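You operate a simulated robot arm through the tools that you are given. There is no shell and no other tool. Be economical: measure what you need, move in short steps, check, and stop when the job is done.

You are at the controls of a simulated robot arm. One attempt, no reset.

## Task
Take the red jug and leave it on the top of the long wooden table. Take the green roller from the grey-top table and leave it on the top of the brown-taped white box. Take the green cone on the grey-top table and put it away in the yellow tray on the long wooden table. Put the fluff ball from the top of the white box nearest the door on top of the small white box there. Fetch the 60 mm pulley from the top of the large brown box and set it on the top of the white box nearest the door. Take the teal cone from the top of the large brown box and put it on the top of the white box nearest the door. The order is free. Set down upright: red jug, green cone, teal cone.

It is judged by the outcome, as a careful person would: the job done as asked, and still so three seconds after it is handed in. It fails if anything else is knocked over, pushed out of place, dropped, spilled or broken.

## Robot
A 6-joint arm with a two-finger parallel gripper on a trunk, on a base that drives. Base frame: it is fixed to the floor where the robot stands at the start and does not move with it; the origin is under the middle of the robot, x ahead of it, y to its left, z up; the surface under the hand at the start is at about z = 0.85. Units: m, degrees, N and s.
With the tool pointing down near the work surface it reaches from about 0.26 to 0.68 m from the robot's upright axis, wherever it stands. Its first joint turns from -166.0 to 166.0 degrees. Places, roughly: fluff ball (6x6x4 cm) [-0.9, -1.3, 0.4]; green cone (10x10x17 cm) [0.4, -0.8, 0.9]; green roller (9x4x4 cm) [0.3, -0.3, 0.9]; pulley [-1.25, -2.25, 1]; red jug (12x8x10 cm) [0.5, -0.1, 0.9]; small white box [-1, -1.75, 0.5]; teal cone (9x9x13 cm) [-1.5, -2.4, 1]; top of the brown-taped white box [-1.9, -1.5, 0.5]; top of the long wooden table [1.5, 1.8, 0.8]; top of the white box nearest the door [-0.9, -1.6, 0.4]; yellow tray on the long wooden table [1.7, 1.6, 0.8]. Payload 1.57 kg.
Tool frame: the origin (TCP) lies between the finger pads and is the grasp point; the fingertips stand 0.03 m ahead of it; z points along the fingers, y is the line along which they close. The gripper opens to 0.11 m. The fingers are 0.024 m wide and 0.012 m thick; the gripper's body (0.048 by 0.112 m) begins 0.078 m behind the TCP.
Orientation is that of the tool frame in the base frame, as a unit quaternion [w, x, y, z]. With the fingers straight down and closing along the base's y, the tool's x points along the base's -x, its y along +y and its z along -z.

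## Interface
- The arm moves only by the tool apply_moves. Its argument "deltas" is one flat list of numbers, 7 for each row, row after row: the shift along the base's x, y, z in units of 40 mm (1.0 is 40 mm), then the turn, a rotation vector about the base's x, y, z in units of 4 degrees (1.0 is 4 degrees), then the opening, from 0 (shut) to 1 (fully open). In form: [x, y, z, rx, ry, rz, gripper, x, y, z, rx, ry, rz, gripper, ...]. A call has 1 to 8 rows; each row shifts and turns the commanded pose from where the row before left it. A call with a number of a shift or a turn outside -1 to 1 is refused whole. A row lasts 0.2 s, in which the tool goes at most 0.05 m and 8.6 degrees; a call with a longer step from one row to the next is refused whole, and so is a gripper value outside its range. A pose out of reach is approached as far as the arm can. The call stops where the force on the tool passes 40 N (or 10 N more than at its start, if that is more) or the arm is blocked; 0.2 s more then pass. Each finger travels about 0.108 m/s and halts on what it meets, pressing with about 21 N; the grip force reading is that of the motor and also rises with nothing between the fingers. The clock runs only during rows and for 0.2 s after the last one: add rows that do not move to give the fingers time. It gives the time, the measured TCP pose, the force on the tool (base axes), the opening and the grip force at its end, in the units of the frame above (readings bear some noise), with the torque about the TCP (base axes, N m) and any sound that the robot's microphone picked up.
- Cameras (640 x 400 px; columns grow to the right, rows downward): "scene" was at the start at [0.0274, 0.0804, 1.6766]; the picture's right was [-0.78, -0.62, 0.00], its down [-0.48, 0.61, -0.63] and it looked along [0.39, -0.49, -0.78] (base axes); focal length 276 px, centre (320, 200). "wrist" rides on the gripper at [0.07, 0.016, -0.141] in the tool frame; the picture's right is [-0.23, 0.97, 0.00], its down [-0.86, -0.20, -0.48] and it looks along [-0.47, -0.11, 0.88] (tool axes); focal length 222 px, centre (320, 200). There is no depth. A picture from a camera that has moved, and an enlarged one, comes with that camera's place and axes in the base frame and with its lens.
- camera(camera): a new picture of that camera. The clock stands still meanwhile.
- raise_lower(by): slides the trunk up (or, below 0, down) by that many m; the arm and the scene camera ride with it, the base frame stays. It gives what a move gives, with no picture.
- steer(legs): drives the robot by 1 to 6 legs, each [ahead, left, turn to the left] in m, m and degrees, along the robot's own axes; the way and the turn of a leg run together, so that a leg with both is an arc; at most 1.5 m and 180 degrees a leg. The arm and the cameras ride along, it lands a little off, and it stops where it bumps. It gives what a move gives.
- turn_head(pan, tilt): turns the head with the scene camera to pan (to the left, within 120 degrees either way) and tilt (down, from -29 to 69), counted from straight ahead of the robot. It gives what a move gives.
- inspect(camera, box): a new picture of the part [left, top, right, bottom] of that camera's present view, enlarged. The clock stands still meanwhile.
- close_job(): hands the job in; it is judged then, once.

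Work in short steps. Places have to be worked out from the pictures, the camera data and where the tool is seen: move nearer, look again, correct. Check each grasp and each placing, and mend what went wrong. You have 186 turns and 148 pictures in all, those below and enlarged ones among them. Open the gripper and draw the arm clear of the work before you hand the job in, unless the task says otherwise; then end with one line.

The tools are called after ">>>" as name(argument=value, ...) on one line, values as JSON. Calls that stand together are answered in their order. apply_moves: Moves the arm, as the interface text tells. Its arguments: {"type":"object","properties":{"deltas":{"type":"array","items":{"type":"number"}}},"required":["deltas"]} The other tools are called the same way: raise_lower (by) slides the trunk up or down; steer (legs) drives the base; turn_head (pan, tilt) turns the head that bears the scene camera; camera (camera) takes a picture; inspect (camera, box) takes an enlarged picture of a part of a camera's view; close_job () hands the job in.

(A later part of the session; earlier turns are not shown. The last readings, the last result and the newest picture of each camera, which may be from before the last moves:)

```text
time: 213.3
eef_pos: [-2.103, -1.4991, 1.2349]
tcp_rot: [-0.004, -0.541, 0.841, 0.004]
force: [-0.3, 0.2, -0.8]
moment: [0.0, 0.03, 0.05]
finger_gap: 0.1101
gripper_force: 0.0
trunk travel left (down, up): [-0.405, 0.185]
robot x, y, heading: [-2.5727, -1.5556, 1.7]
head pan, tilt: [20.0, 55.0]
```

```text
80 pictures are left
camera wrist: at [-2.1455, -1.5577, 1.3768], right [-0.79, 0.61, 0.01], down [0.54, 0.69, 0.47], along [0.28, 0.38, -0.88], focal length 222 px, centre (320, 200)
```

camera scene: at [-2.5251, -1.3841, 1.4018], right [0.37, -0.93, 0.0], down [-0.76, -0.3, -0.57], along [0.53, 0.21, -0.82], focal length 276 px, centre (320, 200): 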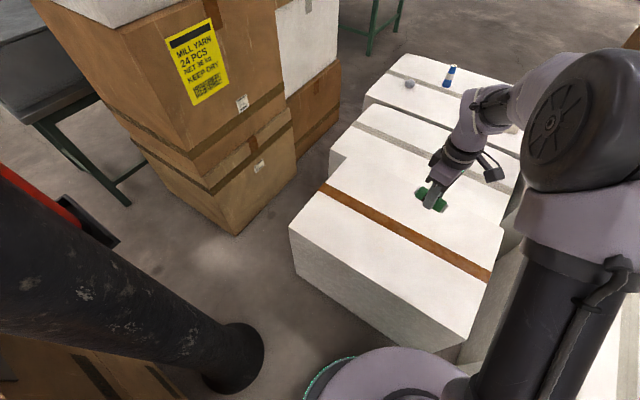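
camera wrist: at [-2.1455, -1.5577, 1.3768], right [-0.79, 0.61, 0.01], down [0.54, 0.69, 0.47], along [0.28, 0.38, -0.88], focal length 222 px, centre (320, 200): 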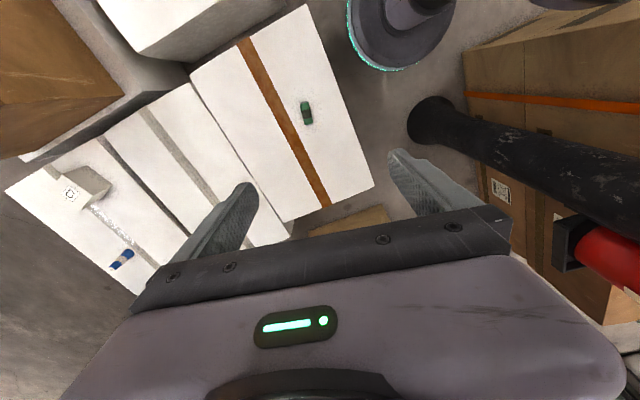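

Roller is well placed. Drive around to the south side of the large brown box, ending at ≈(-1.5, -3.1) facing north.

>>> steer(legs=[[-0.1, 0, 0], [0, 0, -91.7], [1.5, 0, 0], [0, 0.6, 0], [0, 0.57, 0], [0, 0, 180]])

>>> turn_head(pan=20, tilt=50)

>>> camera(camera="scene")

>>> camera(camera="wrist")

```text
time: 238.8
eef_pos: [-1.5573, -2.6042, 1.2349]
tcp_rot: [0.005, 0.983, -0.184, 0.0]
force: [0.6, -0.5, -0.7]
moment: [-0.01, 0.03, -0.01]
finger_gap: 0.1099
gripper_force: 0.0
trunk travel left (down, up): [-0.405, 0.185]
robot x, y, heading: [-1.4812, -3.0653, 94.9]
head pan, tilt: [20.0, 55.0]
```

```text
time: 239.5
eef_pos: [-1.5576, -2.6027, 1.2349]
tcp_rot: [0.005, 0.983, -0.184, 0.0]
force: [0.2, -0.1, 1.1]
moment: [0.0, 0.0, 0.0]
finger_gap: 0.1099
gripper_force: 0.0
trunk travel left (down, up): [-0.405, 0.185]
robot x, y, heading: [-1.4807, -3.0656, 95.1]
head pan, tilt: [20.0, 50.0]
```

```text
79 pictures are left
camera scene: at [-1.6505, -3.0271, 1.8082], right [0.91, 0.42, 0.0], down [0.32, -0.69, -0.64], along [-0.27, 0.58, -0.77], focal length 276 px, centre (320, 200)
```

scene: 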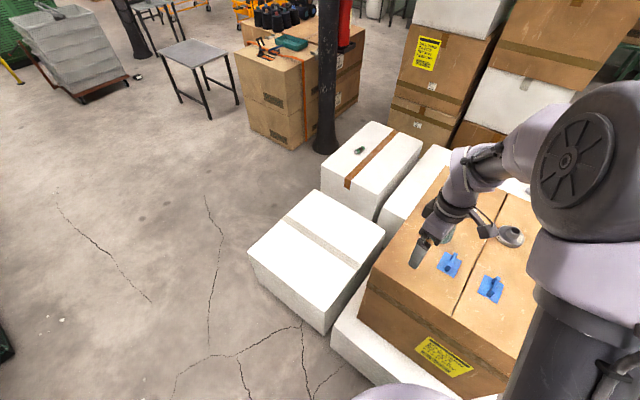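

```text
78 pictures are left
camera wrist: at [-1.4979, -2.6428, 1.3769], right [-0.56, -0.83, 0.01], down [-0.72, 0.5, 0.47], along [-0.4, 0.26, -0.88], focal length 222 px, centre (320, 200)
```

wrist: 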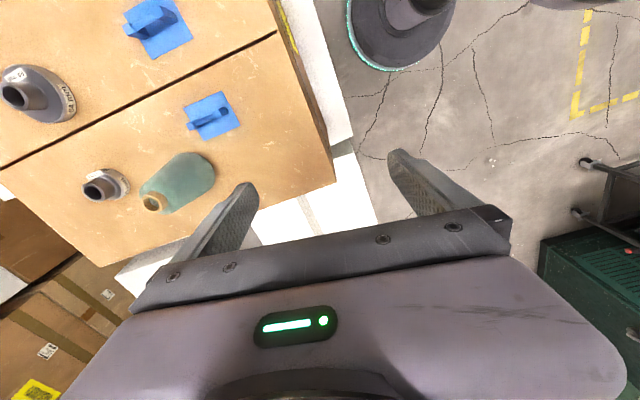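

Teal cone at ≈(-1.495, -2.362). There are two pulleys; zoom to read the labels.

>>> inspect(camera="wrist", box=[0, 50, 240, 220])

>>> inspect(camera="scene", box=[400, 180, 560, 320])

```text
2.35 times, centred on (120, 135) of wrist
camera zoom: at [-1.4979, -2.6428, 1.3769], right [-0.56, -0.83, 0.01], down [-0.72, 0.5, 0.47], along [-0.4, 0.26, -0.88], focal length 523 px, centre (791, 353)
```

zoom: 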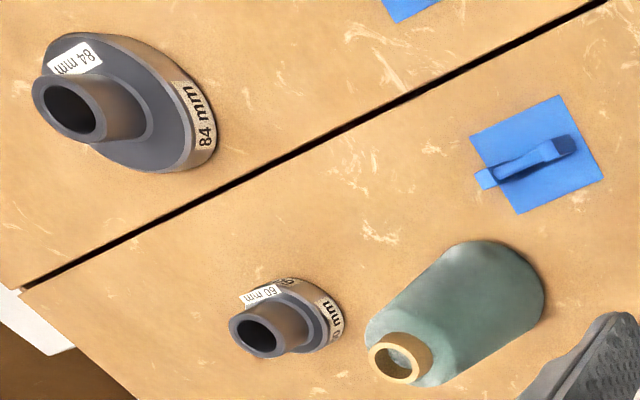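

```text
2.86 times, centred on (480, 250) of scene
camera zoom: at [-1.6505, -3.0271, 1.8082], right [0.91, 0.42, 0.0], down [0.32, -0.69, -0.64], along [-0.27, 0.58, -0.77], focal length 788 px, centre (-137, 57)
```

zoom: 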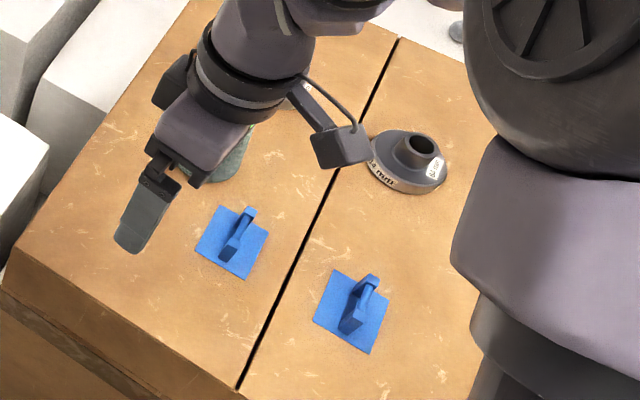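

The smaller one near the teal cone is the 60 mm pulley (≈(-1.419, -2.205)); the other is 84 mm. Teal cone first: creep 8 cm closer.

>>> steer(legs=[[0.08, 0, 0]])

>>> apply_moves(deltas=[0.4, 0.9, 0, 0, 0, 0, 1, 0.4, 0.9, 0, 0, 0, 0, 1, 0.4, 0.9, 0, 0, 0, 0, 1, 0.4, 0.9, 0, 0, 0, 0, 1, 0, 0, 0, 0, 0, 0, 1])

>>> camera(camera="wrist")

>>> camera(camera="scene")

```text
time: 240.5
eef_pos: [-1.5654, -2.5238, 1.2351]
tcp_rot: [0.007, 0.983, -0.184, 0.0]
force: [0.1, 1.1, 0.6]
moment: [-0.04, 0.0, 0.03]
finger_gap: 0.11
gripper_force: 0.2
trunk travel left (down, up): [-0.405, 0.185]
robot x, y, heading: [-1.4884, -2.9824, 95.1]
head pan, tilt: [20.0, 50.0]
```

```text
time: 241.7
eef_pos: [-1.504, -2.3809, 1.2366]
tcp_rot: [0.006, 0.983, -0.183, 0.0]
force: [0.0, 0.1, 0.2]
moment: [0.05, -0.02, 0.0]
finger_gap: 0.1101
gripper_force: 0.0
trunk travel left (down, up): [-0.405, 0.185]
robot x, y, heading: [-1.4904, -2.9884, 95.0]
head pan, tilt: [20.0, 50.0]
```

```text
75 pictures are left
camera wrist: at [-1.4443, -2.4203, 1.3774], right [-0.56, -0.83, 0.01], down [-0.72, 0.5, 0.47], along [-0.4, 0.26, -0.88], focal length 222 px, centre (320, 200)
```

wrist: 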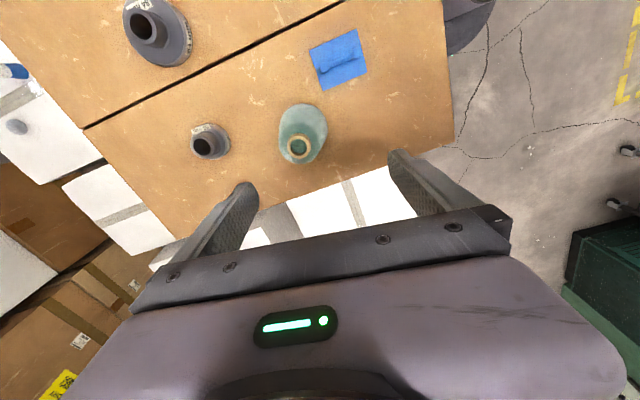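

```text
74 pictures are left
camera scene: at [-1.6581, -2.9491, 1.8082], right [0.91, 0.42, 0.0], down [0.33, -0.69, -0.64], along [-0.27, 0.58, -0.77], focal length 276 px, centre (320, 200)
```

scene: 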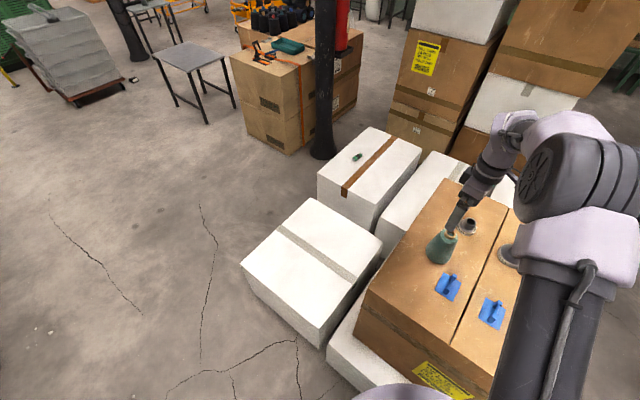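

Refine: core centre ≈(-1.492, -2.359). Nudge over and zoom for the height.

>>> apply_moves(deltas=[0.3, 0.55, -0.6, 0, 0, 0, 1, 0, 0, -0.3, 0, 0, 0, 0.8, 0, 0, 0, 0, 0, 0, 0.7, 0, 0, 0, 0, 0, 0, 0.7])

>>> inspect(camera="scene", box=[400, 170, 520, 280])

>>> inspect(camera="wrist", box=[220, 60, 420, 240])

```text
time: 242.7
eef_pos: [-1.4902, -2.3588, 1.1987]
tcp_rot: [0.005, 0.983, -0.183, 0.001]
force: [-0.6, 0.5, 0.2]
moment: [0.04, 0.01, 0.06]
finger_gap: 0.0771
gripper_force: 0.0
trunk travel left (down, up): [-0.405, 0.185]
robot x, y, heading: [-1.4895, -2.9864, 95.2]
head pan, tilt: [20.0, 50.0]
```

```text
3.64 times, centred on (460, 225) of scene
camera zoom: at [-1.6579, -2.948, 1.8082], right [0.91, 0.42, 0.0], down [0.33, -0.69, -0.64], along [-0.27, 0.58, -0.77], focal length 1003 px, centre (-189, 109)
```

zoom: 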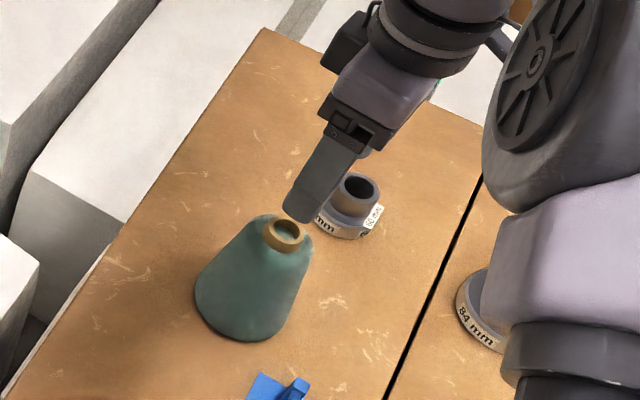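

```text
2.22 times, centred on (320, 150) of wrist
camera zoom: at [-1.4298, -2.3979, 1.3409], right [-0.56, -0.83, 0.01], down [-0.72, 0.5, 0.47], along [-0.4, 0.26, -0.88], focal length 494 px, centre (320, 311)
```

zoom: 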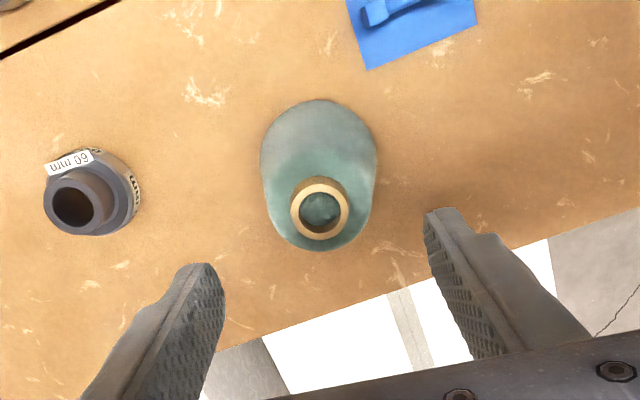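

Core top z≈1.10, protruding ~1.3 cm. Lower so tips are just at the shoulder (TCP z≈1.119).

>>> apply_moves(deltas=[0, 0, -0.7, 0, 0, 0, 0.7, 0, 0, -0.7, 0, 0, 0, 0.6, 0, 0, -0.55, 0, 0, 0, 0.6, 0, 0, 0, 0, 0, 0, 0.55])

>>> inspect(camera="scene", box=[400, 170, 520, 280])

>>> inspect(camera="wrist", box=[220, 60, 420, 240])

```text
time: 243.7
eef_pos: [-1.4887, -2.3583, 1.1209]
tcp_rot: [0.005, 0.983, -0.183, 0.0]
force: [-0.4, 0.6, 0.1]
moment: [0.02, -0.01, 0.01]
finger_gap: 0.0607
gripper_force: 0.0
trunk travel left (down, up): [-0.405, 0.185]
robot x, y, heading: [-1.4846, -2.9876, 94.7]
head pan, tilt: [20.0, 50.0]
```

```text
3.64 times, centred on (460, 225) of scene
camera zoom: at [-1.6576, -2.9479, 1.8082], right [0.91, 0.42, 0.0], down [0.33, -0.69, -0.64], along [-0.27, 0.58, -0.77], focal length 1003 px, centre (-189, 109)
```

zoom: 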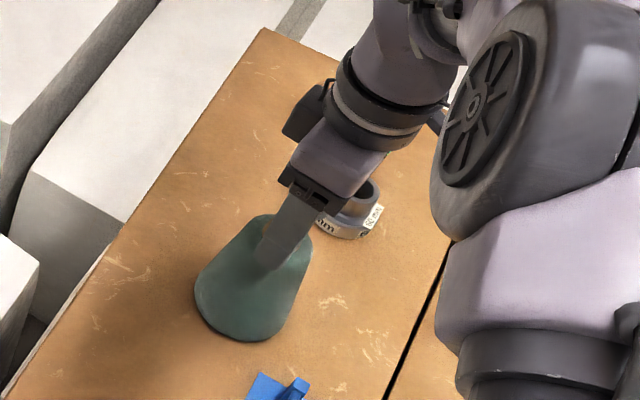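

```text
2.22 times, centred on (320, 150) of wrist
camera zoom: at [-1.4291, -2.3979, 1.2632], right [-0.56, -0.83, 0.01], down [-0.72, 0.5, 0.47], along [-0.4, 0.26, -0.88], focal length 494 px, centre (320, 311)
```

zoom: 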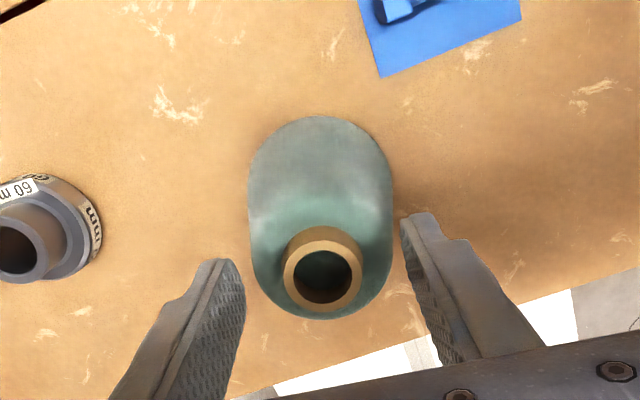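

Centred. Close on the core.

>>> apply_moves(deltas=[0, 0, -0.05, 0, 0, 0, 0.4, 0, 0, 0, 0, 0, 0, 0.2, 0, 0, 0, 0, 0, 0, 0, 0, 0, 0, 0, 0, 0, 0])

>>> inspect(camera="wrist", box=[220, 60, 420, 240])

```text
time: 244.7
eef_pos: [-1.4895, -2.3583, 1.119]
tcp_rot: [0.005, 0.983, -0.183, 0.0]
force: [0.5, 1.1, 2.1]
moment: [0.04, -0.03, 0.01]
finger_gap: 0.0404
gripper_force: 21.5
trunk travel left (down, up): [-0.405, 0.185]
robot x, y, heading: [-1.4878, -2.986, 95.1]
head pan, tilt: [20.0, 50.0]
```

```text
2.22 times, centred on (320, 150) of wrist
camera zoom: at [-1.4293, -2.3978, 1.2613], right [-0.56, -0.83, 0.01], down [-0.72, 0.5, 0.47], along [-0.4, 0.26, -0.88], focal length 494 px, centre (320, 311)
```

zoom: 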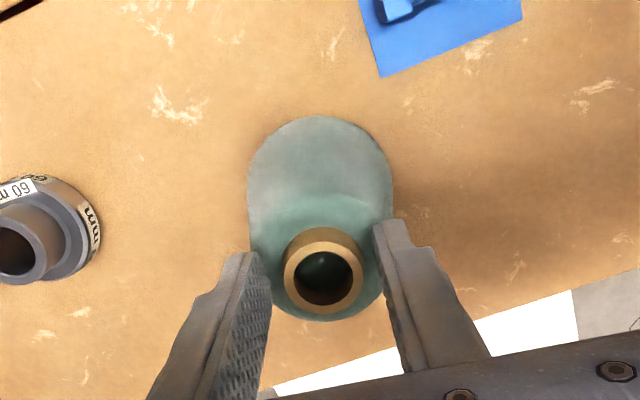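

Gap 0.040 means the tips caught the teal shoulder, not the 0.03 core. Reopen, raise 8 mm, and re-close.

>>> apply_moves(deltas=[0, 0, 0, 0, 0, 0, 0.6, 0, 0, 0.1, 0, 0, 0, 0.6, 0, 0, 0.1, 0, 0, 0, 0.5, 0, 0, 0, 0, 0, 0, 0.25, 0, 0, 0, 0, 0, 0, 0, 0, 0, 0, 0, 0, 0, 0])

>>> inspect(camera="wrist", box=[220, 60, 420, 240])

```text
time: 246.1
eef_pos: [-1.4878, -2.3585, 1.1307]
tcp_rot: [0.003, 0.983, -0.184, -0.001]
force: [1.7, 5.7, 28.5]
moment: [0.24, 0.05, -0.03]
finger_gap: 0.0
gripper_force: 21.0
trunk travel left (down, up): [-0.405, 0.185]
robot x, y, heading: [-1.4869, -2.983, 95.3]
head pan, tilt: [20.0, 50.0]
```

```text
2.22 times, centred on (320, 150) of wrist
camera zoom: at [-1.4292, -2.3988, 1.2719], right [-0.56, -0.83, 0.01], down [-0.72, 0.5, 0.48], along [-0.4, 0.26, -0.88], focal length 494 px, centre (320, 311)
```

zoom: 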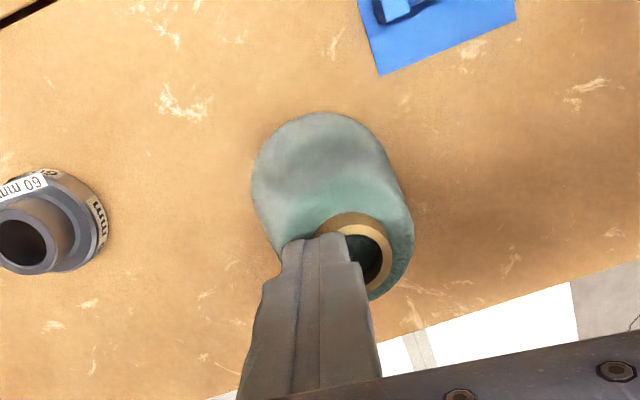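

The fingers slipped over the core's top and are pressing on it. Raise straight up carefully and reassess.

>>> apply_moves(deltas=[0, 0, 0.4, 0, 0, 0, 0, 0, 0, 0.8, 0, 0, 0, 0, 0, 0, 0.5, 0, 0, 0, 0.5, 0, 0, 0, 0, 0, 0, 0.8])

>>> inspect(camera="wrist", box=[200, 50, 440, 240])

>>> inspect(camera="scene", box=[400, 170, 520, 280])

```text
time: 247.1
eef_pos: [-1.4885, -2.3587, 1.1933]
tcp_rot: [0.007, 0.983, -0.183, 0.0]
force: [-0.5, 0.6, -0.7]
moment: [0.02, 0.02, 0.01]
finger_gap: 0.0879
gripper_force: 0.0
trunk travel left (down, up): [-0.405, 0.185]
robot x, y, heading: [-1.4908, -2.9875, 95.4]
head pan, tilt: [20.0, 50.0]
```

```text
2.11 times, centred on (320, 145) of wrist
camera zoom: at [-1.4295, -2.3982, 1.3362], right [-0.56, -0.83, 0.01], down [-0.72, 0.5, 0.47], along [-0.4, 0.26, -0.88], focal length 468 px, centre (320, 316)
```

zoom: 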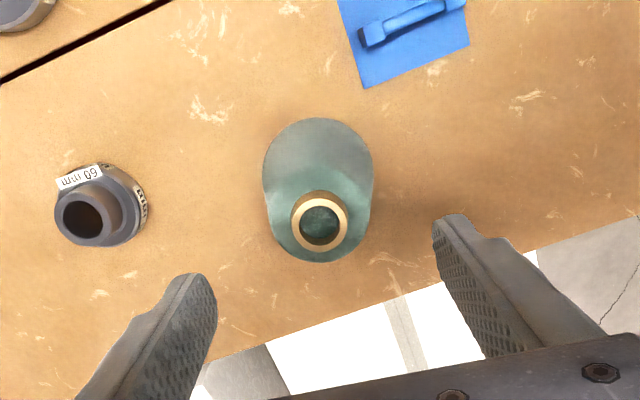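

```text
3.64 times, centred on (460, 225) of scene
camera zoom: at [-1.6576, -2.9477, 1.8082], right [0.91, 0.42, 0.0], down [0.33, -0.69, -0.64], along [-0.27, 0.58, -0.77], focal length 1003 px, centre (-189, 109)
```

zoom: 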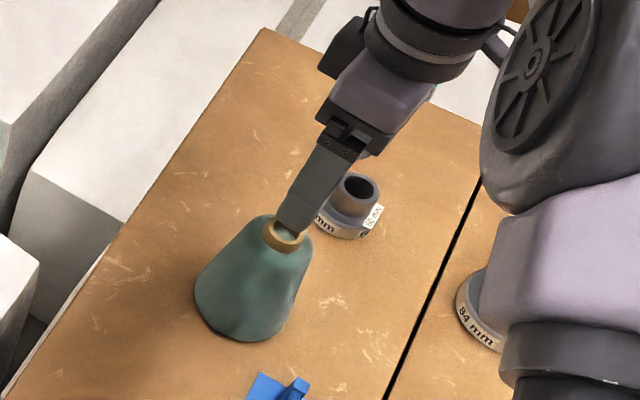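

The cone is still in place and upright. I zoom closely to measure how far the core protrudes.

>>> inspect(camera="scene", box=[430, 220, 480, 270])

>>> inspect(camera="wrist", box=[285, 90, 355, 165])

```text
8.00 times, centred on (455, 245) of scene
camera zoom: at [-1.6576, -2.9477, 1.8082], right [0.91, 0.42, 0.0], down [0.33, -0.69, -0.64], along [-0.27, 0.58, -0.77], focal length 2206 px, centre (-760, -160)
```

zoom: 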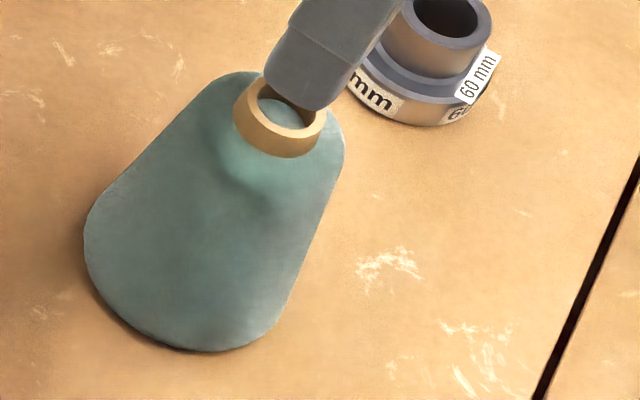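

```text
5.33 times, centred on (320, 128) of wrist
camera zoom: at [-1.4295, -2.3982, 1.3362], right [-0.56, -0.83, 0.01], down [-0.72, 0.5, 0.47], along [-0.4, 0.26, -0.88], focal length 1185 px, centre (320, 587)
```

zoom: 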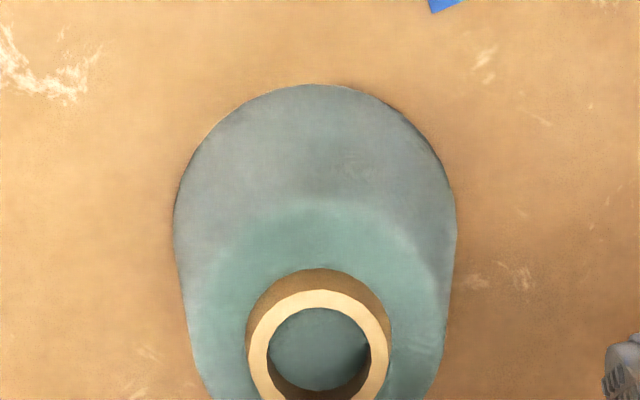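

Core protrudes about 1 cm (1.090–1.101), so tips should be at ~1.0925. Lower to TCP z≈1.1225 and close gently, checking the gap.

>>> apply_moves(deltas=[-0.05, -0.03, -0.8, 0, 0, 0, 0.7, 0, 0, -0.7, 0, 0, 0, 0.6, 0, 0, -0.3, 0, 0, 0, 0.5, 0, 0, 0, 0, 0, 0, 0.45, 0, 0, 0, 0, 0, 0, 0.4])

>>> apply_moves(deltas=[0, 0, 0, 0, 0, 0, 0.33, 0, 0, 0, 0, 0, 0, 0.26, 0, 0, 0, 0, 0, 0, 0.26])

>>> inspect(camera="wrist", box=[250, 110, 390, 230])

```text
time: 248.3
eef_pos: [-1.4924, -2.3587, 1.1229]
tcp_rot: [0.006, 0.983, -0.183, 0.0]
force: [0.1, 0.8, -0.5]
moment: [0.04, 0.0, 0.02]
finger_gap: 0.0439
gripper_force: 0.1
trunk travel left (down, up): [-0.405, 0.185]
robot x, y, heading: [-1.4916, -2.9868, 95.1]
head pan, tilt: [20.0, 50.0]
```

```text
time: 249.1
eef_pos: [-1.4901, -2.3598, 1.1247]
tcp_rot: [0.007, 0.983, -0.182, -0.001]
force: [1.0, 0.8, 5.0]
moment: [0.1, 0.02, -0.06]
finger_gap: 0.0346
gripper_force: 21.3
trunk travel left (down, up): [-0.405, 0.185]
robot x, y, heading: [-1.4877, -2.9848, 95.0]
head pan, tilt: [20.0, 50.0]
```

```text
3.33 times, centred on (320, 170) of wrist
camera zoom: at [-1.4316, -2.3989, 1.2657], right [-0.56, -0.83, 0.01], down [-0.72, 0.5, 0.47], along [-0.4, 0.26, -0.88], focal length 740 px, centre (320, 300)
```

zoom: 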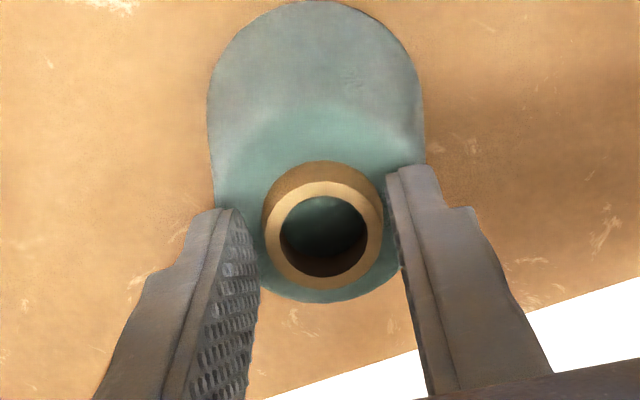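

The gap 0.035 with an upward push shows the top is effectively sloped; the core can't be held. I'll grip the conical body lower (contact above its centre of mass) and test-lift; a slip there is harmless.

>>> apply_moves(deltas=[0, 0, 0, 0, 0, 0, 0.6, 0, 0, 0.2, 0, 0, 0, 0.8, 0, 0, 0, 0, 0, 0, 0.9, 0, 0, -0.5, 0, 0, 0, 0.9, 0, 0, -0.8, 0, 0, 0, 0.9, 0, 0, -0.5, 0, 0, 0, 0.9, 0, 0, 0, 0, 0, 0, 0.9])

>>> camera(camera="wrist")

```text
time: 250.7
eef_pos: [-1.4919, -2.361, 1.059]
tcp_rot: [0.005, 0.983, -0.182, 0.0]
force: [0.0, -0.6, -0.2]
moment: [0.0, -0.02, 0.02]
finger_gap: 0.0991
gripper_force: 0.1
trunk travel left (down, up): [-0.405, 0.185]
robot x, y, heading: [-1.4867, -2.9871, 95.2]
head pan, tilt: [20.0, 50.0]
```

```text
62 pictures are left
camera wrist: at [-1.4321, -2.4003, 1.2005], right [-0.56, -0.83, 0.01], down [-0.72, 0.5, 0.47], along [-0.4, 0.26, -0.88], focal length 222 px, centre (320, 200)
```

wrist: 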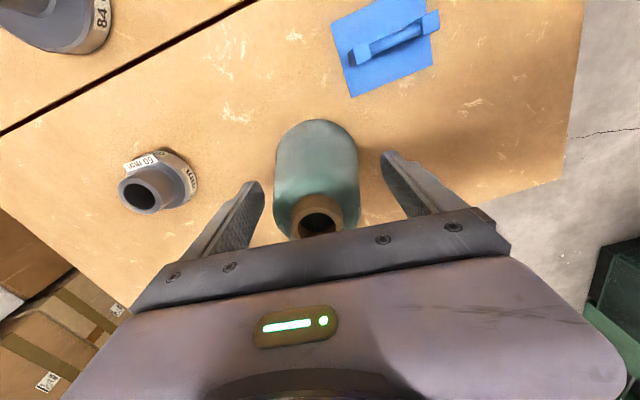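

Clear around it. Close on the body and test-lift 1 cm slowly.

>>> apply_moves(deltas=[0, 0, 0, 0, 0, 0, 0.6, 0, 0, 0, 0, 0, 0, 0.4, 0, 0, 0, 0, 0, 0, 0.3, 0, 0, 0, 0, 0, 0, 0.3])

>>> apply_moves(deltas=[0, 0, 0.06, 0, 0, 0, 0.3, 0, 0, 0.06, 0, 0, 0, 0.3, 0, 0, 0.06, 0, 0, 0, 0.3, 0, 0, 0.06, 0, 0, 0, 0.3, 0, 0, 0, 0, 0, 0, 0.3, 0, 0, 0, 0, 0, 0, 0.3])

```text
time: 251.7
eef_pos: [-1.4917, -2.3598, 1.0586]
tcp_rot: [0.005, 0.983, -0.183, 0.0]
force: [-0.1, 1.4, 3.0]
moment: [0.11, -0.01, -0.02]
finger_gap: 0.0696
gripper_force: 20.6
trunk travel left (down, up): [-0.405, 0.185]
robot x, y, heading: [-1.4874, -2.9875, 95.1]
head pan, tilt: [20.0, 50.0]
```

```text
time: 253.1
eef_pos: [-1.4908, -2.3591, 1.0675]
tcp_rot: [0.005, 0.983, -0.183, 0.0]
force: [0.1, 0.5, -1.7]
moment: [0.02, 0.0, 0.0]
finger_gap: 0.0692
gripper_force: 21.3
trunk travel left (down, up): [-0.405, 0.185]
robot x, y, heading: [-1.4877, -2.9864, 94.8]
head pan, tilt: [20.0, 50.0]
```

Gap steady at 0.069 and weight −1.7 N: it is holding. Raise a few cm more and check visually.

>>> apply_moves(deltas=[0, 0, 0.15, 0, 0, 0, 0.2, 0, 0, 0.25, 0, 0, 0, 0.2, 0, 0, 0.25, 0, 0, 0, 0.2, 0, 0, 0.25, 0, 0, 0, 0.2, 0, 0, 0.25, 0, 0, 0, 0.2, 0, 0, 0, 0, 0, 0, 0.2])

>>> camera(camera="wrist")

>>> inspect(camera="scene", box=[400, 150, 520, 270])

```text
time: 254.5
eef_pos: [-1.4913, -2.3597, 1.1145]
tcp_rot: [0.007, 0.983, -0.183, 0.0]
force: [0.1, -0.3, -1.9]
moment: [0.0, -0.02, 0.0]
finger_gap: 0.0694
gripper_force: 20.8
trunk travel left (down, up): [-0.405, 0.185]
robot x, y, heading: [-1.485, -2.9847, 95.5]
head pan, tilt: [20.0, 50.0]
```

```text
61 pictures are left
camera wrist: at [-1.4317, -2.3985, 1.2564], right [-0.56, -0.83, 0.01], down [-0.72, 0.5, 0.47], along [-0.4, 0.26, -0.88], focal length 222 px, centre (320, 200)
```

wrist: 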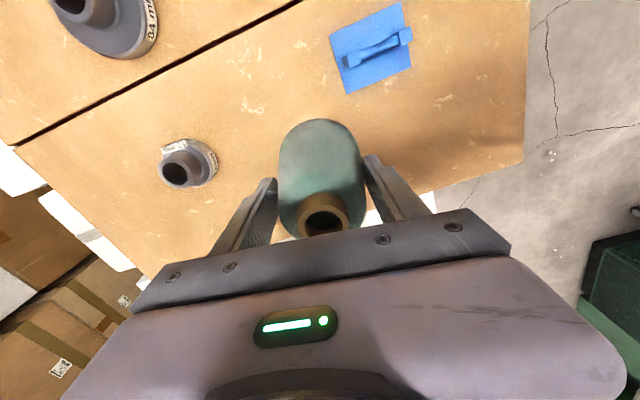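

```text
3.33 times, centred on (460, 210) of scene
camera zoom: at [-1.6576, -2.9472, 1.8082], right [0.91, 0.42, 0.0], down [0.33, -0.69, -0.64], along [-0.27, 0.58, -0.77], focal length 919 px, centre (-147, 167)
```

zoom: 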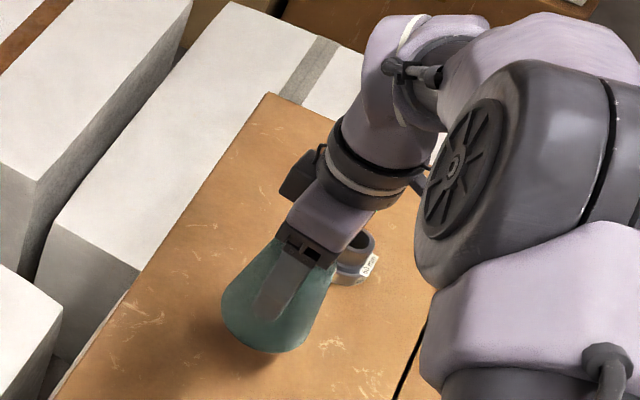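

Upright and secure; cone base is ≈0.089 below TCP. Lift to z≈1.23, retract slightly, then drive to the east side of the door-side white box.

>>> apply_moves(deltas=[0, -0.2, 0.5, 0, 0, 0, 0.2, 0, -0.4, 0.6, 0, 0, 0, 0.2, 0, -0.5, 0.6, 0, 0, 0, 0.2, 0, -0.5, 0.6, 0, 0, 0, 0.2, 0, -0.6, 0.6, 0, 0, 0, 0.2, 0, -0.6, 0, 0, 0, 0, 0.2, 0, -0.6, 0, 0, 0, 0, 0.2, 0, -0.4, 0, 0, 0, 0, 0.2])

>>> steer(legs=[[-0.15, 0, 0], [0, -0.66, 0], [0, -0.66, 0], [0.65, 0, 0], [0.62, 0, 0], [0, 0, 85]])

>>> turn_head(pan=20, tilt=55)

>>> camera(camera="scene")

>>> camera(camera="wrist")

```text
time: 256.3
eef_pos: [-1.4913, -2.5121, 1.2317]
tcp_rot: [0.005, 0.983, -0.183, 0.001]
force: [-0.4, -0.5, -1.6]
moment: [0.03, 0.02, 0.0]
finger_gap: 0.0691
gripper_force: 21.7
trunk travel left (down, up): [-0.405, 0.185]
robot x, y, heading: [-1.487, -2.9837, 94.9]
head pan, tilt: [20.0, 50.0]
```

```text
time: 274.1
eef_pos: [-0.7309, -1.7081, 1.2305]
tcp_rot: [0.003, 0.856, 0.517, 0.003]
force: [-0.2, 0.3, -1.3]
moment: [0.0, 0.01, 0.04]
finger_gap: 0.0693
gripper_force: 21.0
trunk travel left (down, up): [-0.405, 0.185]
robot x, y, heading: [-0.2613, -1.7605, 178.3]
head pan, tilt: [20.0, 50.0]
```

```text
time: 274.7
eef_pos: [-0.7314, -1.7101, 1.2303]
tcp_rot: [0.004, 0.856, 0.516, 0.004]
force: [1.1, -0.4, -2.4]
moment: [0.0, 0.01, -0.02]
finger_gap: 0.069
gripper_force: 20.7
trunk travel left (down, up): [-0.405, 0.185]
robot x, y, heading: [-0.2599, -1.7598, 178.5]
head pan, tilt: [20.0, 55.0]
```

```text
59 pictures are left
camera scene: at [-0.3117, -1.9241, 1.8017], right [-0.32, 0.95, 0.0], down [0.78, 0.26, -0.57], along [-0.54, -0.18, -0.82], focal length 276 px, centre (320, 200)
```

scene: 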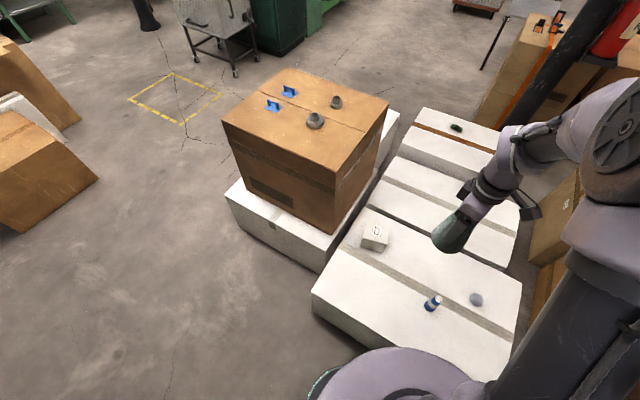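

```text
58 pictures are left
camera wrist: at [-0.6851, -1.6547, 1.3723], right [0.75, -0.66, 0.01], down [-0.58, -0.66, 0.47], along [-0.3, -0.36, -0.88], focal length 222 px, centre (320, 200)
```

wrist: 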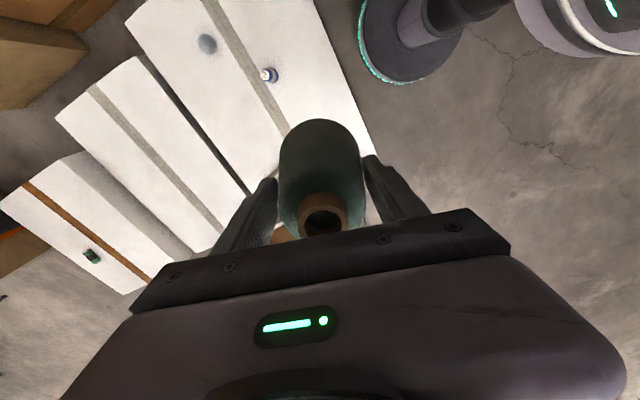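

White box top: SE corner ≈(-0.69,-2.09), NE ≈(-0.56,-1.26); fluff ball ≈(-0.906,-1.325), bottle ≈(-0.80,-1.53), small box ≈(-1.07,-1.87). I'll put the teal cone at ≈(-0.80,-1.82): move over and lower the trunk.

>>> apply_moves(deltas=[-0.57, -0.9, 0, 0, 0, 0, 0.2, -0.57, -0.9, 0, 0, 0, 0, 0.2, -0.57, -0.9, 0, 0, 0, 0, 0.2, 0, 0, 0, 0, 0, 0, 0.2])

>>> raise_lower(by=-0.4)

>>> camera(camera="wrist")

>>> camera(camera="scene")

```text
time: 275.7
eef_pos: [-0.7995, -1.8161, 1.2304]
tcp_rot: [0.004, 0.857, 0.515, 0.004]
force: [0.3, -0.1, -1.9]
moment: [-0.04, -0.03, 0.01]
finger_gap: 0.0692
gripper_force: 20.6
trunk travel left (down, up): [-0.405, 0.185]
robot x, y, heading: [-0.2623, -1.7618, 178.4]
head pan, tilt: [20.0, 55.0]
```

```text
time: 279.6
eef_pos: [-0.7999, -1.8171, 0.8305]
tcp_rot: [0.004, 0.856, 0.516, 0.004]
force: [-0.1, -0.1, -2.6]
moment: [0.01, 0.01, -0.05]
finger_gap: 0.0688
gripper_force: 21.2
trunk travel left (down, up): [-0.005, 0.585]
robot x, y, heading: [-0.2569, -1.7597, 178.4]
head pan, tilt: [20.0, 55.0]
```

```text
57 pictures are left
camera wrist: at [-0.754, -1.7634, 0.9722], right [0.75, -0.66, 0.01], down [-0.58, -0.66, 0.47], along [-0.3, -0.36, -0.88], focal length 222 px, centre (320, 200)
```

wrist: 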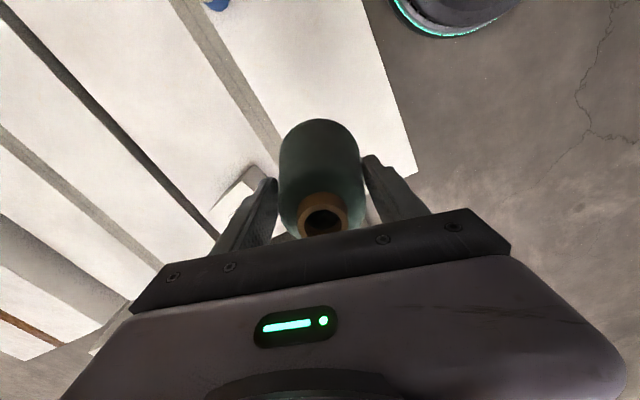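

```text
56 pictures are left
camera scene: at [-0.3117, -1.9241, 1.4018], right [-0.32, 0.95, 0.0], down [0.78, 0.26, -0.57], along [-0.54, -0.18, -0.82], focal length 276 px, centre (320, 200)
```

scene: 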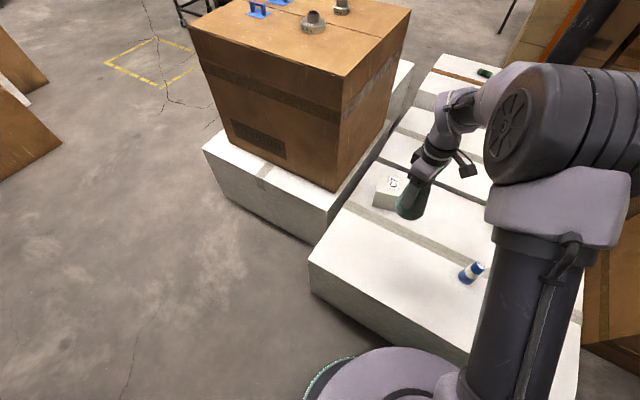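

Target spot is open. Lower the arm to ≈0.55, then feel for contact.

>>> apply_moves(deltas=[0, 0, -0.8, 0, 0, 0, 0.2, 0, 0, -1, 0, 0, 0, 0.2, 0, 0, -1, 0, 0, 0, 0.2, 0, 0, -1, 0, 0, 0, 0.2, 0, 0, -1, 0, 0, 0, 0.2, 0, 0, -1, 0, 0, 0, 0.2, 0, 0, -0.9, 0, 0, 0, 0.2, 0, 0, 0, 0, 0, 0, 0.2])

>>> inspect(camera="scene", box=[320, 160, 500, 310])

```text
time: 281.4
eef_pos: [-0.7992, -1.8182, 0.5628]
tcp_rot: [0.004, 0.857, 0.516, 0.003]
force: [-0.9, -0.5, -2.8]
moment: [-0.02, 0.02, -0.04]
finger_gap: 0.0688
gripper_force: 20.9
trunk travel left (down, up): [-0.005, 0.585]
robot x, y, heading: [-0.2627, -1.7574, 178.4]
head pan, tilt: [20.0, 55.0]
```

```text
2.67 times, centred on (410, 235) of scene
camera zoom: at [-0.3119, -1.9242, 1.4017], right [-0.32, 0.95, 0.0], down [0.78, 0.26, -0.57], along [-0.54, -0.18, -0.82], focal length 735 px, centre (80, 107)
```

zoom: 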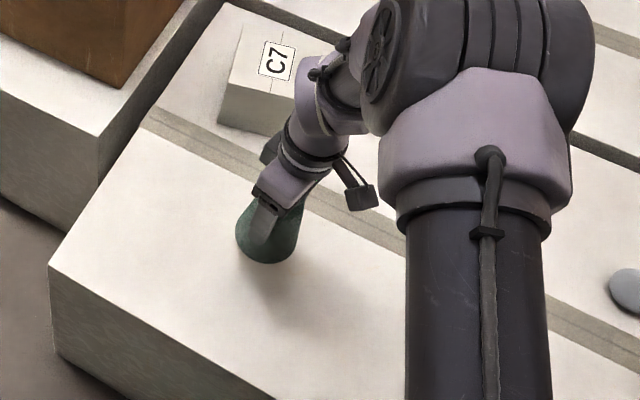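

>>> apply_moves(deltas=[0, 0, -0.4, 0, 0, 0, 0.2, 0, 0, -0.3, 0, 0, 0, 0.2, 0, 0, -0.2, 0, 0, 0, 0.2, 0, 0, -0.15, 0, 0, 0, 0.2, 0, 0, 0, 0, 0, 0, 0.2])

```text
time: 282.6
eef_pos: [-0.7999, -1.8178, 0.521]
tcp_rot: [0.004, 0.856, 0.516, 0.003]
force: [0.2, -0.4, -1.8]
moment: [0.01, 0.03, 0.02]
finger_gap: 0.0687
gripper_force: 20.9
trunk travel left (down, up): [-0.005, 0.585]
robot x, y, heading: [-0.261, -1.7588, 178.5]
head pan, tilt: [20.0, 55.0]
```

No contact yet; continue in ~4 mm steps.

>>> apply_moves(deltas=[0, 0, -0.12, 0, 0, 0, 0.2, 0, 0, -0.12, 0, 0, 0, 0.2, 0, 0, -0.12, 0, 0, 0, 0.2, 0, 0, 0, 0, 0, 0, 0.2])

>>> inspect(camera="scene", box=[340, 180, 440, 280])

```text
time: 283.6
eef_pos: [-0.8, -1.8176, 0.5088]
tcp_rot: [0.002, 0.856, 0.517, 0.0]
force: [-0.6, -0.5, 38.9]
moment: [-0.04, 0.05, 0.06]
finger_gap: 0.0699
gripper_force: 20.7
trunk travel left (down, up): [-0.005, 0.585]
robot x, y, heading: [-0.2593, -1.7617, 178.6]
head pan, tilt: [20.0, 55.0]
```

```text
4.00 times, centred on (390, 230) of scene
camera zoom: at [-0.3084, -1.9238, 1.4022], right [-0.32, 0.95, 0.0], down [0.78, 0.26, -0.58], along [-0.55, -0.18, -0.82], focal length 1103 px, centre (40, 80)
```

zoom: 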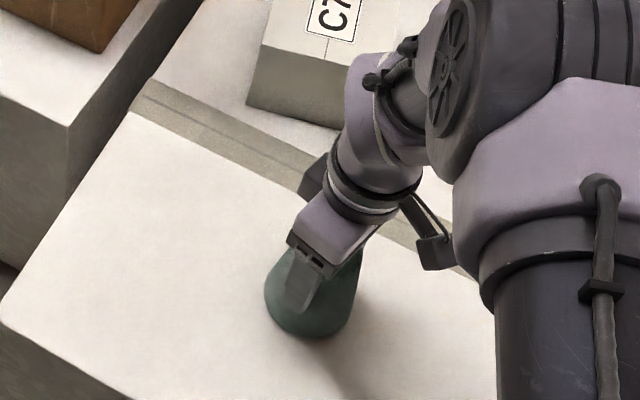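

Contact. Unload a couple of mm and open, then lift straight up.

>>> apply_moves(deltas=[0, 0, 0.08, 0, 0, 0, 0.2, 0, 0, 0, 0, 0, 0, 0.7, 0, 0, 0, 0, 0, 0, 0.85, 0, 0, 0, 0, 0, 0, 1, 0, 0, 0.5, 0, 0, 0, 1, 0, 0, 1, 0, 0, 0, 1, 0, 0, 1, 0, 0, 0, 1, 0, 0, 1, 0, 0, 0, 1])

>>> camera(camera="wrist")

```text
time: 285.4
eef_pos: [-0.8, -1.8186, 0.6502]
tcp_rot: [0.005, 0.856, 0.516, 0.004]
force: [-0.6, -0.2, 0.1]
moment: [0.0, -0.01, -0.01]
finger_gap: 0.1099
gripper_force: 0.1
trunk travel left (down, up): [-0.005, 0.585]
robot x, y, heading: [-0.26, -1.7592, 178.2]
head pan, tilt: [20.0, 55.0]
```

```text
53 pictures are left
camera wrist: at [-0.7535, -1.7634, 0.792], right [0.76, -0.66, 0.01], down [-0.58, -0.66, 0.47], along [-0.3, -0.36, -0.88], focal length 222 px, centre (320, 200)
```

wrist: 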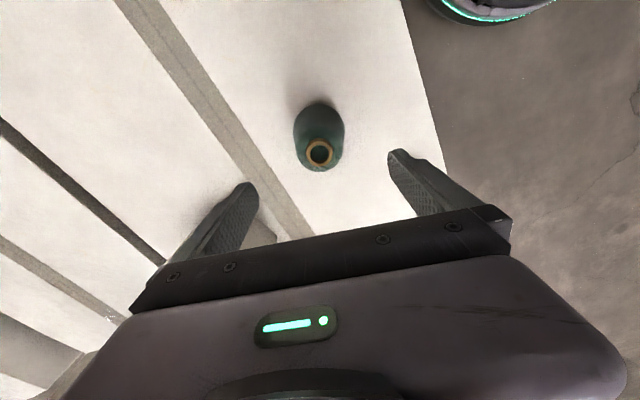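

Teal cone stands upright on the box. Next the fluff ball: raise the arm, shift the robot north and slightly closer.

>>> apply_moves(deltas=[0, 0, 1, 0, 0, 0, 1, 0, 0, 1, 0, 0, 0, 1, 0, 0, 1, 0, 0, 0, 1, 0, 0, 1, 0, 0, 0, 1])

>>> steer(legs=[[0, -0.31, 0], [0.07, 0, 0]])

>>> camera(camera="wrist")

>>> camera(camera="scene")

```text
time: 286.4
eef_pos: [-0.7995, -1.8178, 0.8109]
tcp_rot: [0.005, 0.856, 0.517, 0.003]
force: [-0.9, 0.7, 0.0]
moment: [-0.03, -0.01, 0.0]
finger_gap: 0.1098
gripper_force: 0.0
trunk travel left (down, up): [-0.005, 0.585]
robot x, y, heading: [-0.2564, -1.7618, 178.5]
head pan, tilt: [20.0, 55.0]
```

```text
time: 289.1
eef_pos: [-0.8525, -1.5064, 0.8106]
tcp_rot: [0.004, 0.857, 0.515, 0.003]
force: [0.6, 0.1, 0.1]
moment: [-0.01, 0.0, -0.02]
finger_gap: 0.11
gripper_force: 0.1
trunk travel left (down, up): [-0.005, 0.585]
robot x, y, heading: [-0.3147, -1.452, 178.4]
head pan, tilt: [20.0, 55.0]
```

```text
52 pictures are left
camera wrist: at [-0.8071, -1.4521, 0.953], right [0.75, -0.66, 0.01], down [-0.58, -0.66, 0.48], along [-0.31, -0.36, -0.88], focal length 222 px, centre (320, 200)
```

wrist: 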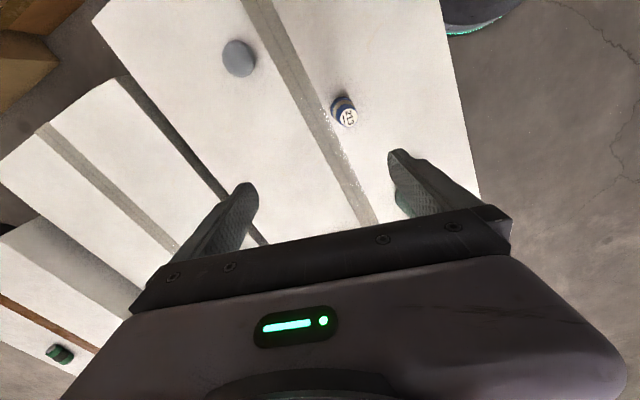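

```text
51 pictures are left
camera scene: at [-0.3644, -1.6121, 1.4018], right [-0.32, 0.95, 0.0], down [0.78, 0.26, -0.57], along [-0.55, -0.18, -0.82], focal length 276 px, centre (320, 200)
```

scene: 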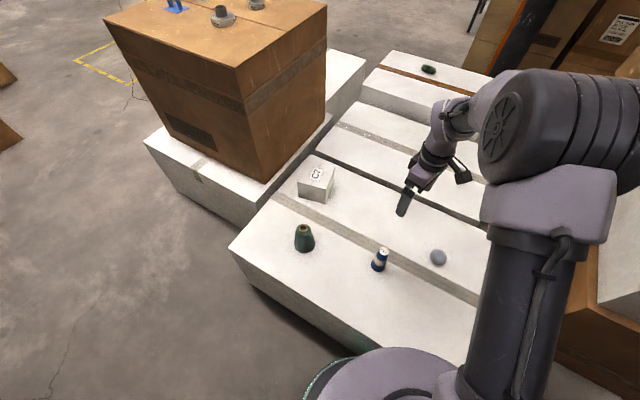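

Fluff ball ≈(-0.898, -1.324); white top z≈0.42; small box top ≈(-1.075,-1.861, 0.52). Move above the fluff ball and descend partway.

>>> apply_moves(deltas=[-0.228, 0.912, 0, 0, 0, 0, 1, -0.228, 0.912, 0, 0, 0, 0, 1, -0.228, 0.912, 0, 0, 0, 0, 1, -0.228, 0.912, 0, 0, 0, 0, 1, -0.228, 0.912, 0, 0, 0, 0, 1, 0, 0, -1, 0, 0, 0, 1, 0, 0, -1, 0, 0, 0, 1, 0, 0, -1, 0, 0, 0, 1])

>>> apply_moves(deltas=[0, 0, -1, 0, 0, 0, 1, 0, 0, -1, 0, 0, 0, 1, 0, 0, -0.5, 0, 0, 0, 1, 0, 0, 0, 0, 0, 0, 1])

>>> camera(camera="wrist")

```text
time: 290.9
eef_pos: [-0.8993, -1.3235, 0.6895]
tcp_rot: [0.004, 0.857, 0.516, 0.003]
force: [0.2, -0.2, 0.5]
moment: [0.0, 0.03, 0.0]
finger_gap: 0.1101
gripper_force: 0.1
trunk travel left (down, up): [-0.005, 0.585]
robot x, y, heading: [-0.3125, -1.4471, 178.4]
head pan, tilt: [20.0, 55.0]
```

```text
time: 291.9
eef_pos: [-0.8996, -1.3237, 0.5908]
tcp_rot: [0.004, 0.857, 0.516, 0.003]
force: [0.8, 0.0, -0.8]
moment: [-0.01, 0.02, 0.0]
finger_gap: 0.1101
gripper_force: 0.2
trunk travel left (down, up): [-0.005, 0.585]
robot x, y, heading: [-0.3135, -1.4501, 178.4]
head pan, tilt: [20.0, 55.0]
```

```text
50 pictures are left
camera wrist: at [-0.8534, -1.2707, 0.7329], right [0.75, -0.66, 0.01], down [-0.58, -0.66, 0.47], along [-0.3, -0.36, -0.88], focal length 222 px, centre (320, 200)
```

wrist: 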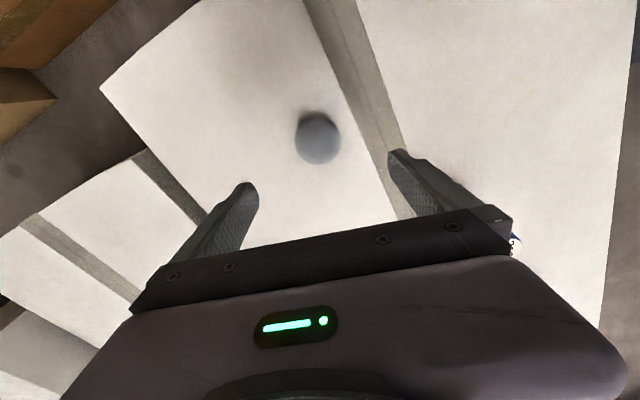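

Aligned within a few mm. Descend to z≈0.46 and close gently.

>>> apply_moves(deltas=[0.1, 0.1, -0.9, 0, 0, 0, 1, 0, 0, -0.9, 0, 0, 0, 1, 0, 0, -0.9, 0, 0, 0, 1, 0, 0, -0.55, 0, 0, 0, 1, 0, 0, 0, 0, 0, 0, 0.8, 0, 0, 0, 0, 0, 0, 0.6])

>>> apply_moves(deltas=[0, 0, 0, 0, 0, 0, 0.45, 0, 0, 0, 0, 0, 0, 0.3, 0, 0, 0, 0, 0, 0, 0.3, 0, 0, 0, 0, 0, 0, 0.3])

>>> camera(camera="wrist")

```text
time: 293.3
eef_pos: [-0.895, -1.3197, 0.4613]
tcp_rot: [0.005, 0.857, 0.516, 0.004]
force: [-0.1, -1.1, 0.1]
moment: [0.0, 0.0, -0.02]
finger_gap: 0.0661
gripper_force: 0.1
trunk travel left (down, up): [-0.005, 0.585]
robot x, y, heading: [-0.3139, -1.4487, 178.5]
head pan, tilt: [20.0, 55.0]
```

```text
time: 294.3
eef_pos: [-0.8949, -1.3214, 0.4631]
tcp_rot: [0.004, 0.857, 0.516, 0.004]
force: [1.0, 0.2, 0.5]
moment: [0.01, -0.01, -0.02]
finger_gap: 0.052
gripper_force: 21.7
trunk travel left (down, up): [-0.005, 0.585]
robot x, y, heading: [-0.313, -1.4459, 178.7]
head pan, tilt: [20.0, 55.0]
```

```text
49 pictures are left
camera wrist: at [-0.849, -1.2656, 0.604], right [0.75, -0.66, 0.01], down [-0.58, -0.66, 0.47], along [-0.3, -0.36, -0.88], focal length 222 px, centre (320, 200)
```

wrist: 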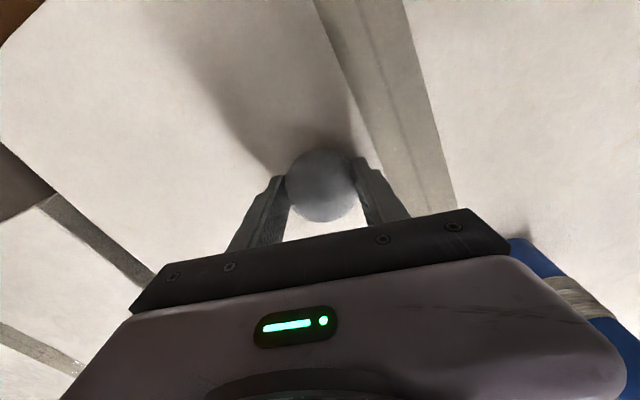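

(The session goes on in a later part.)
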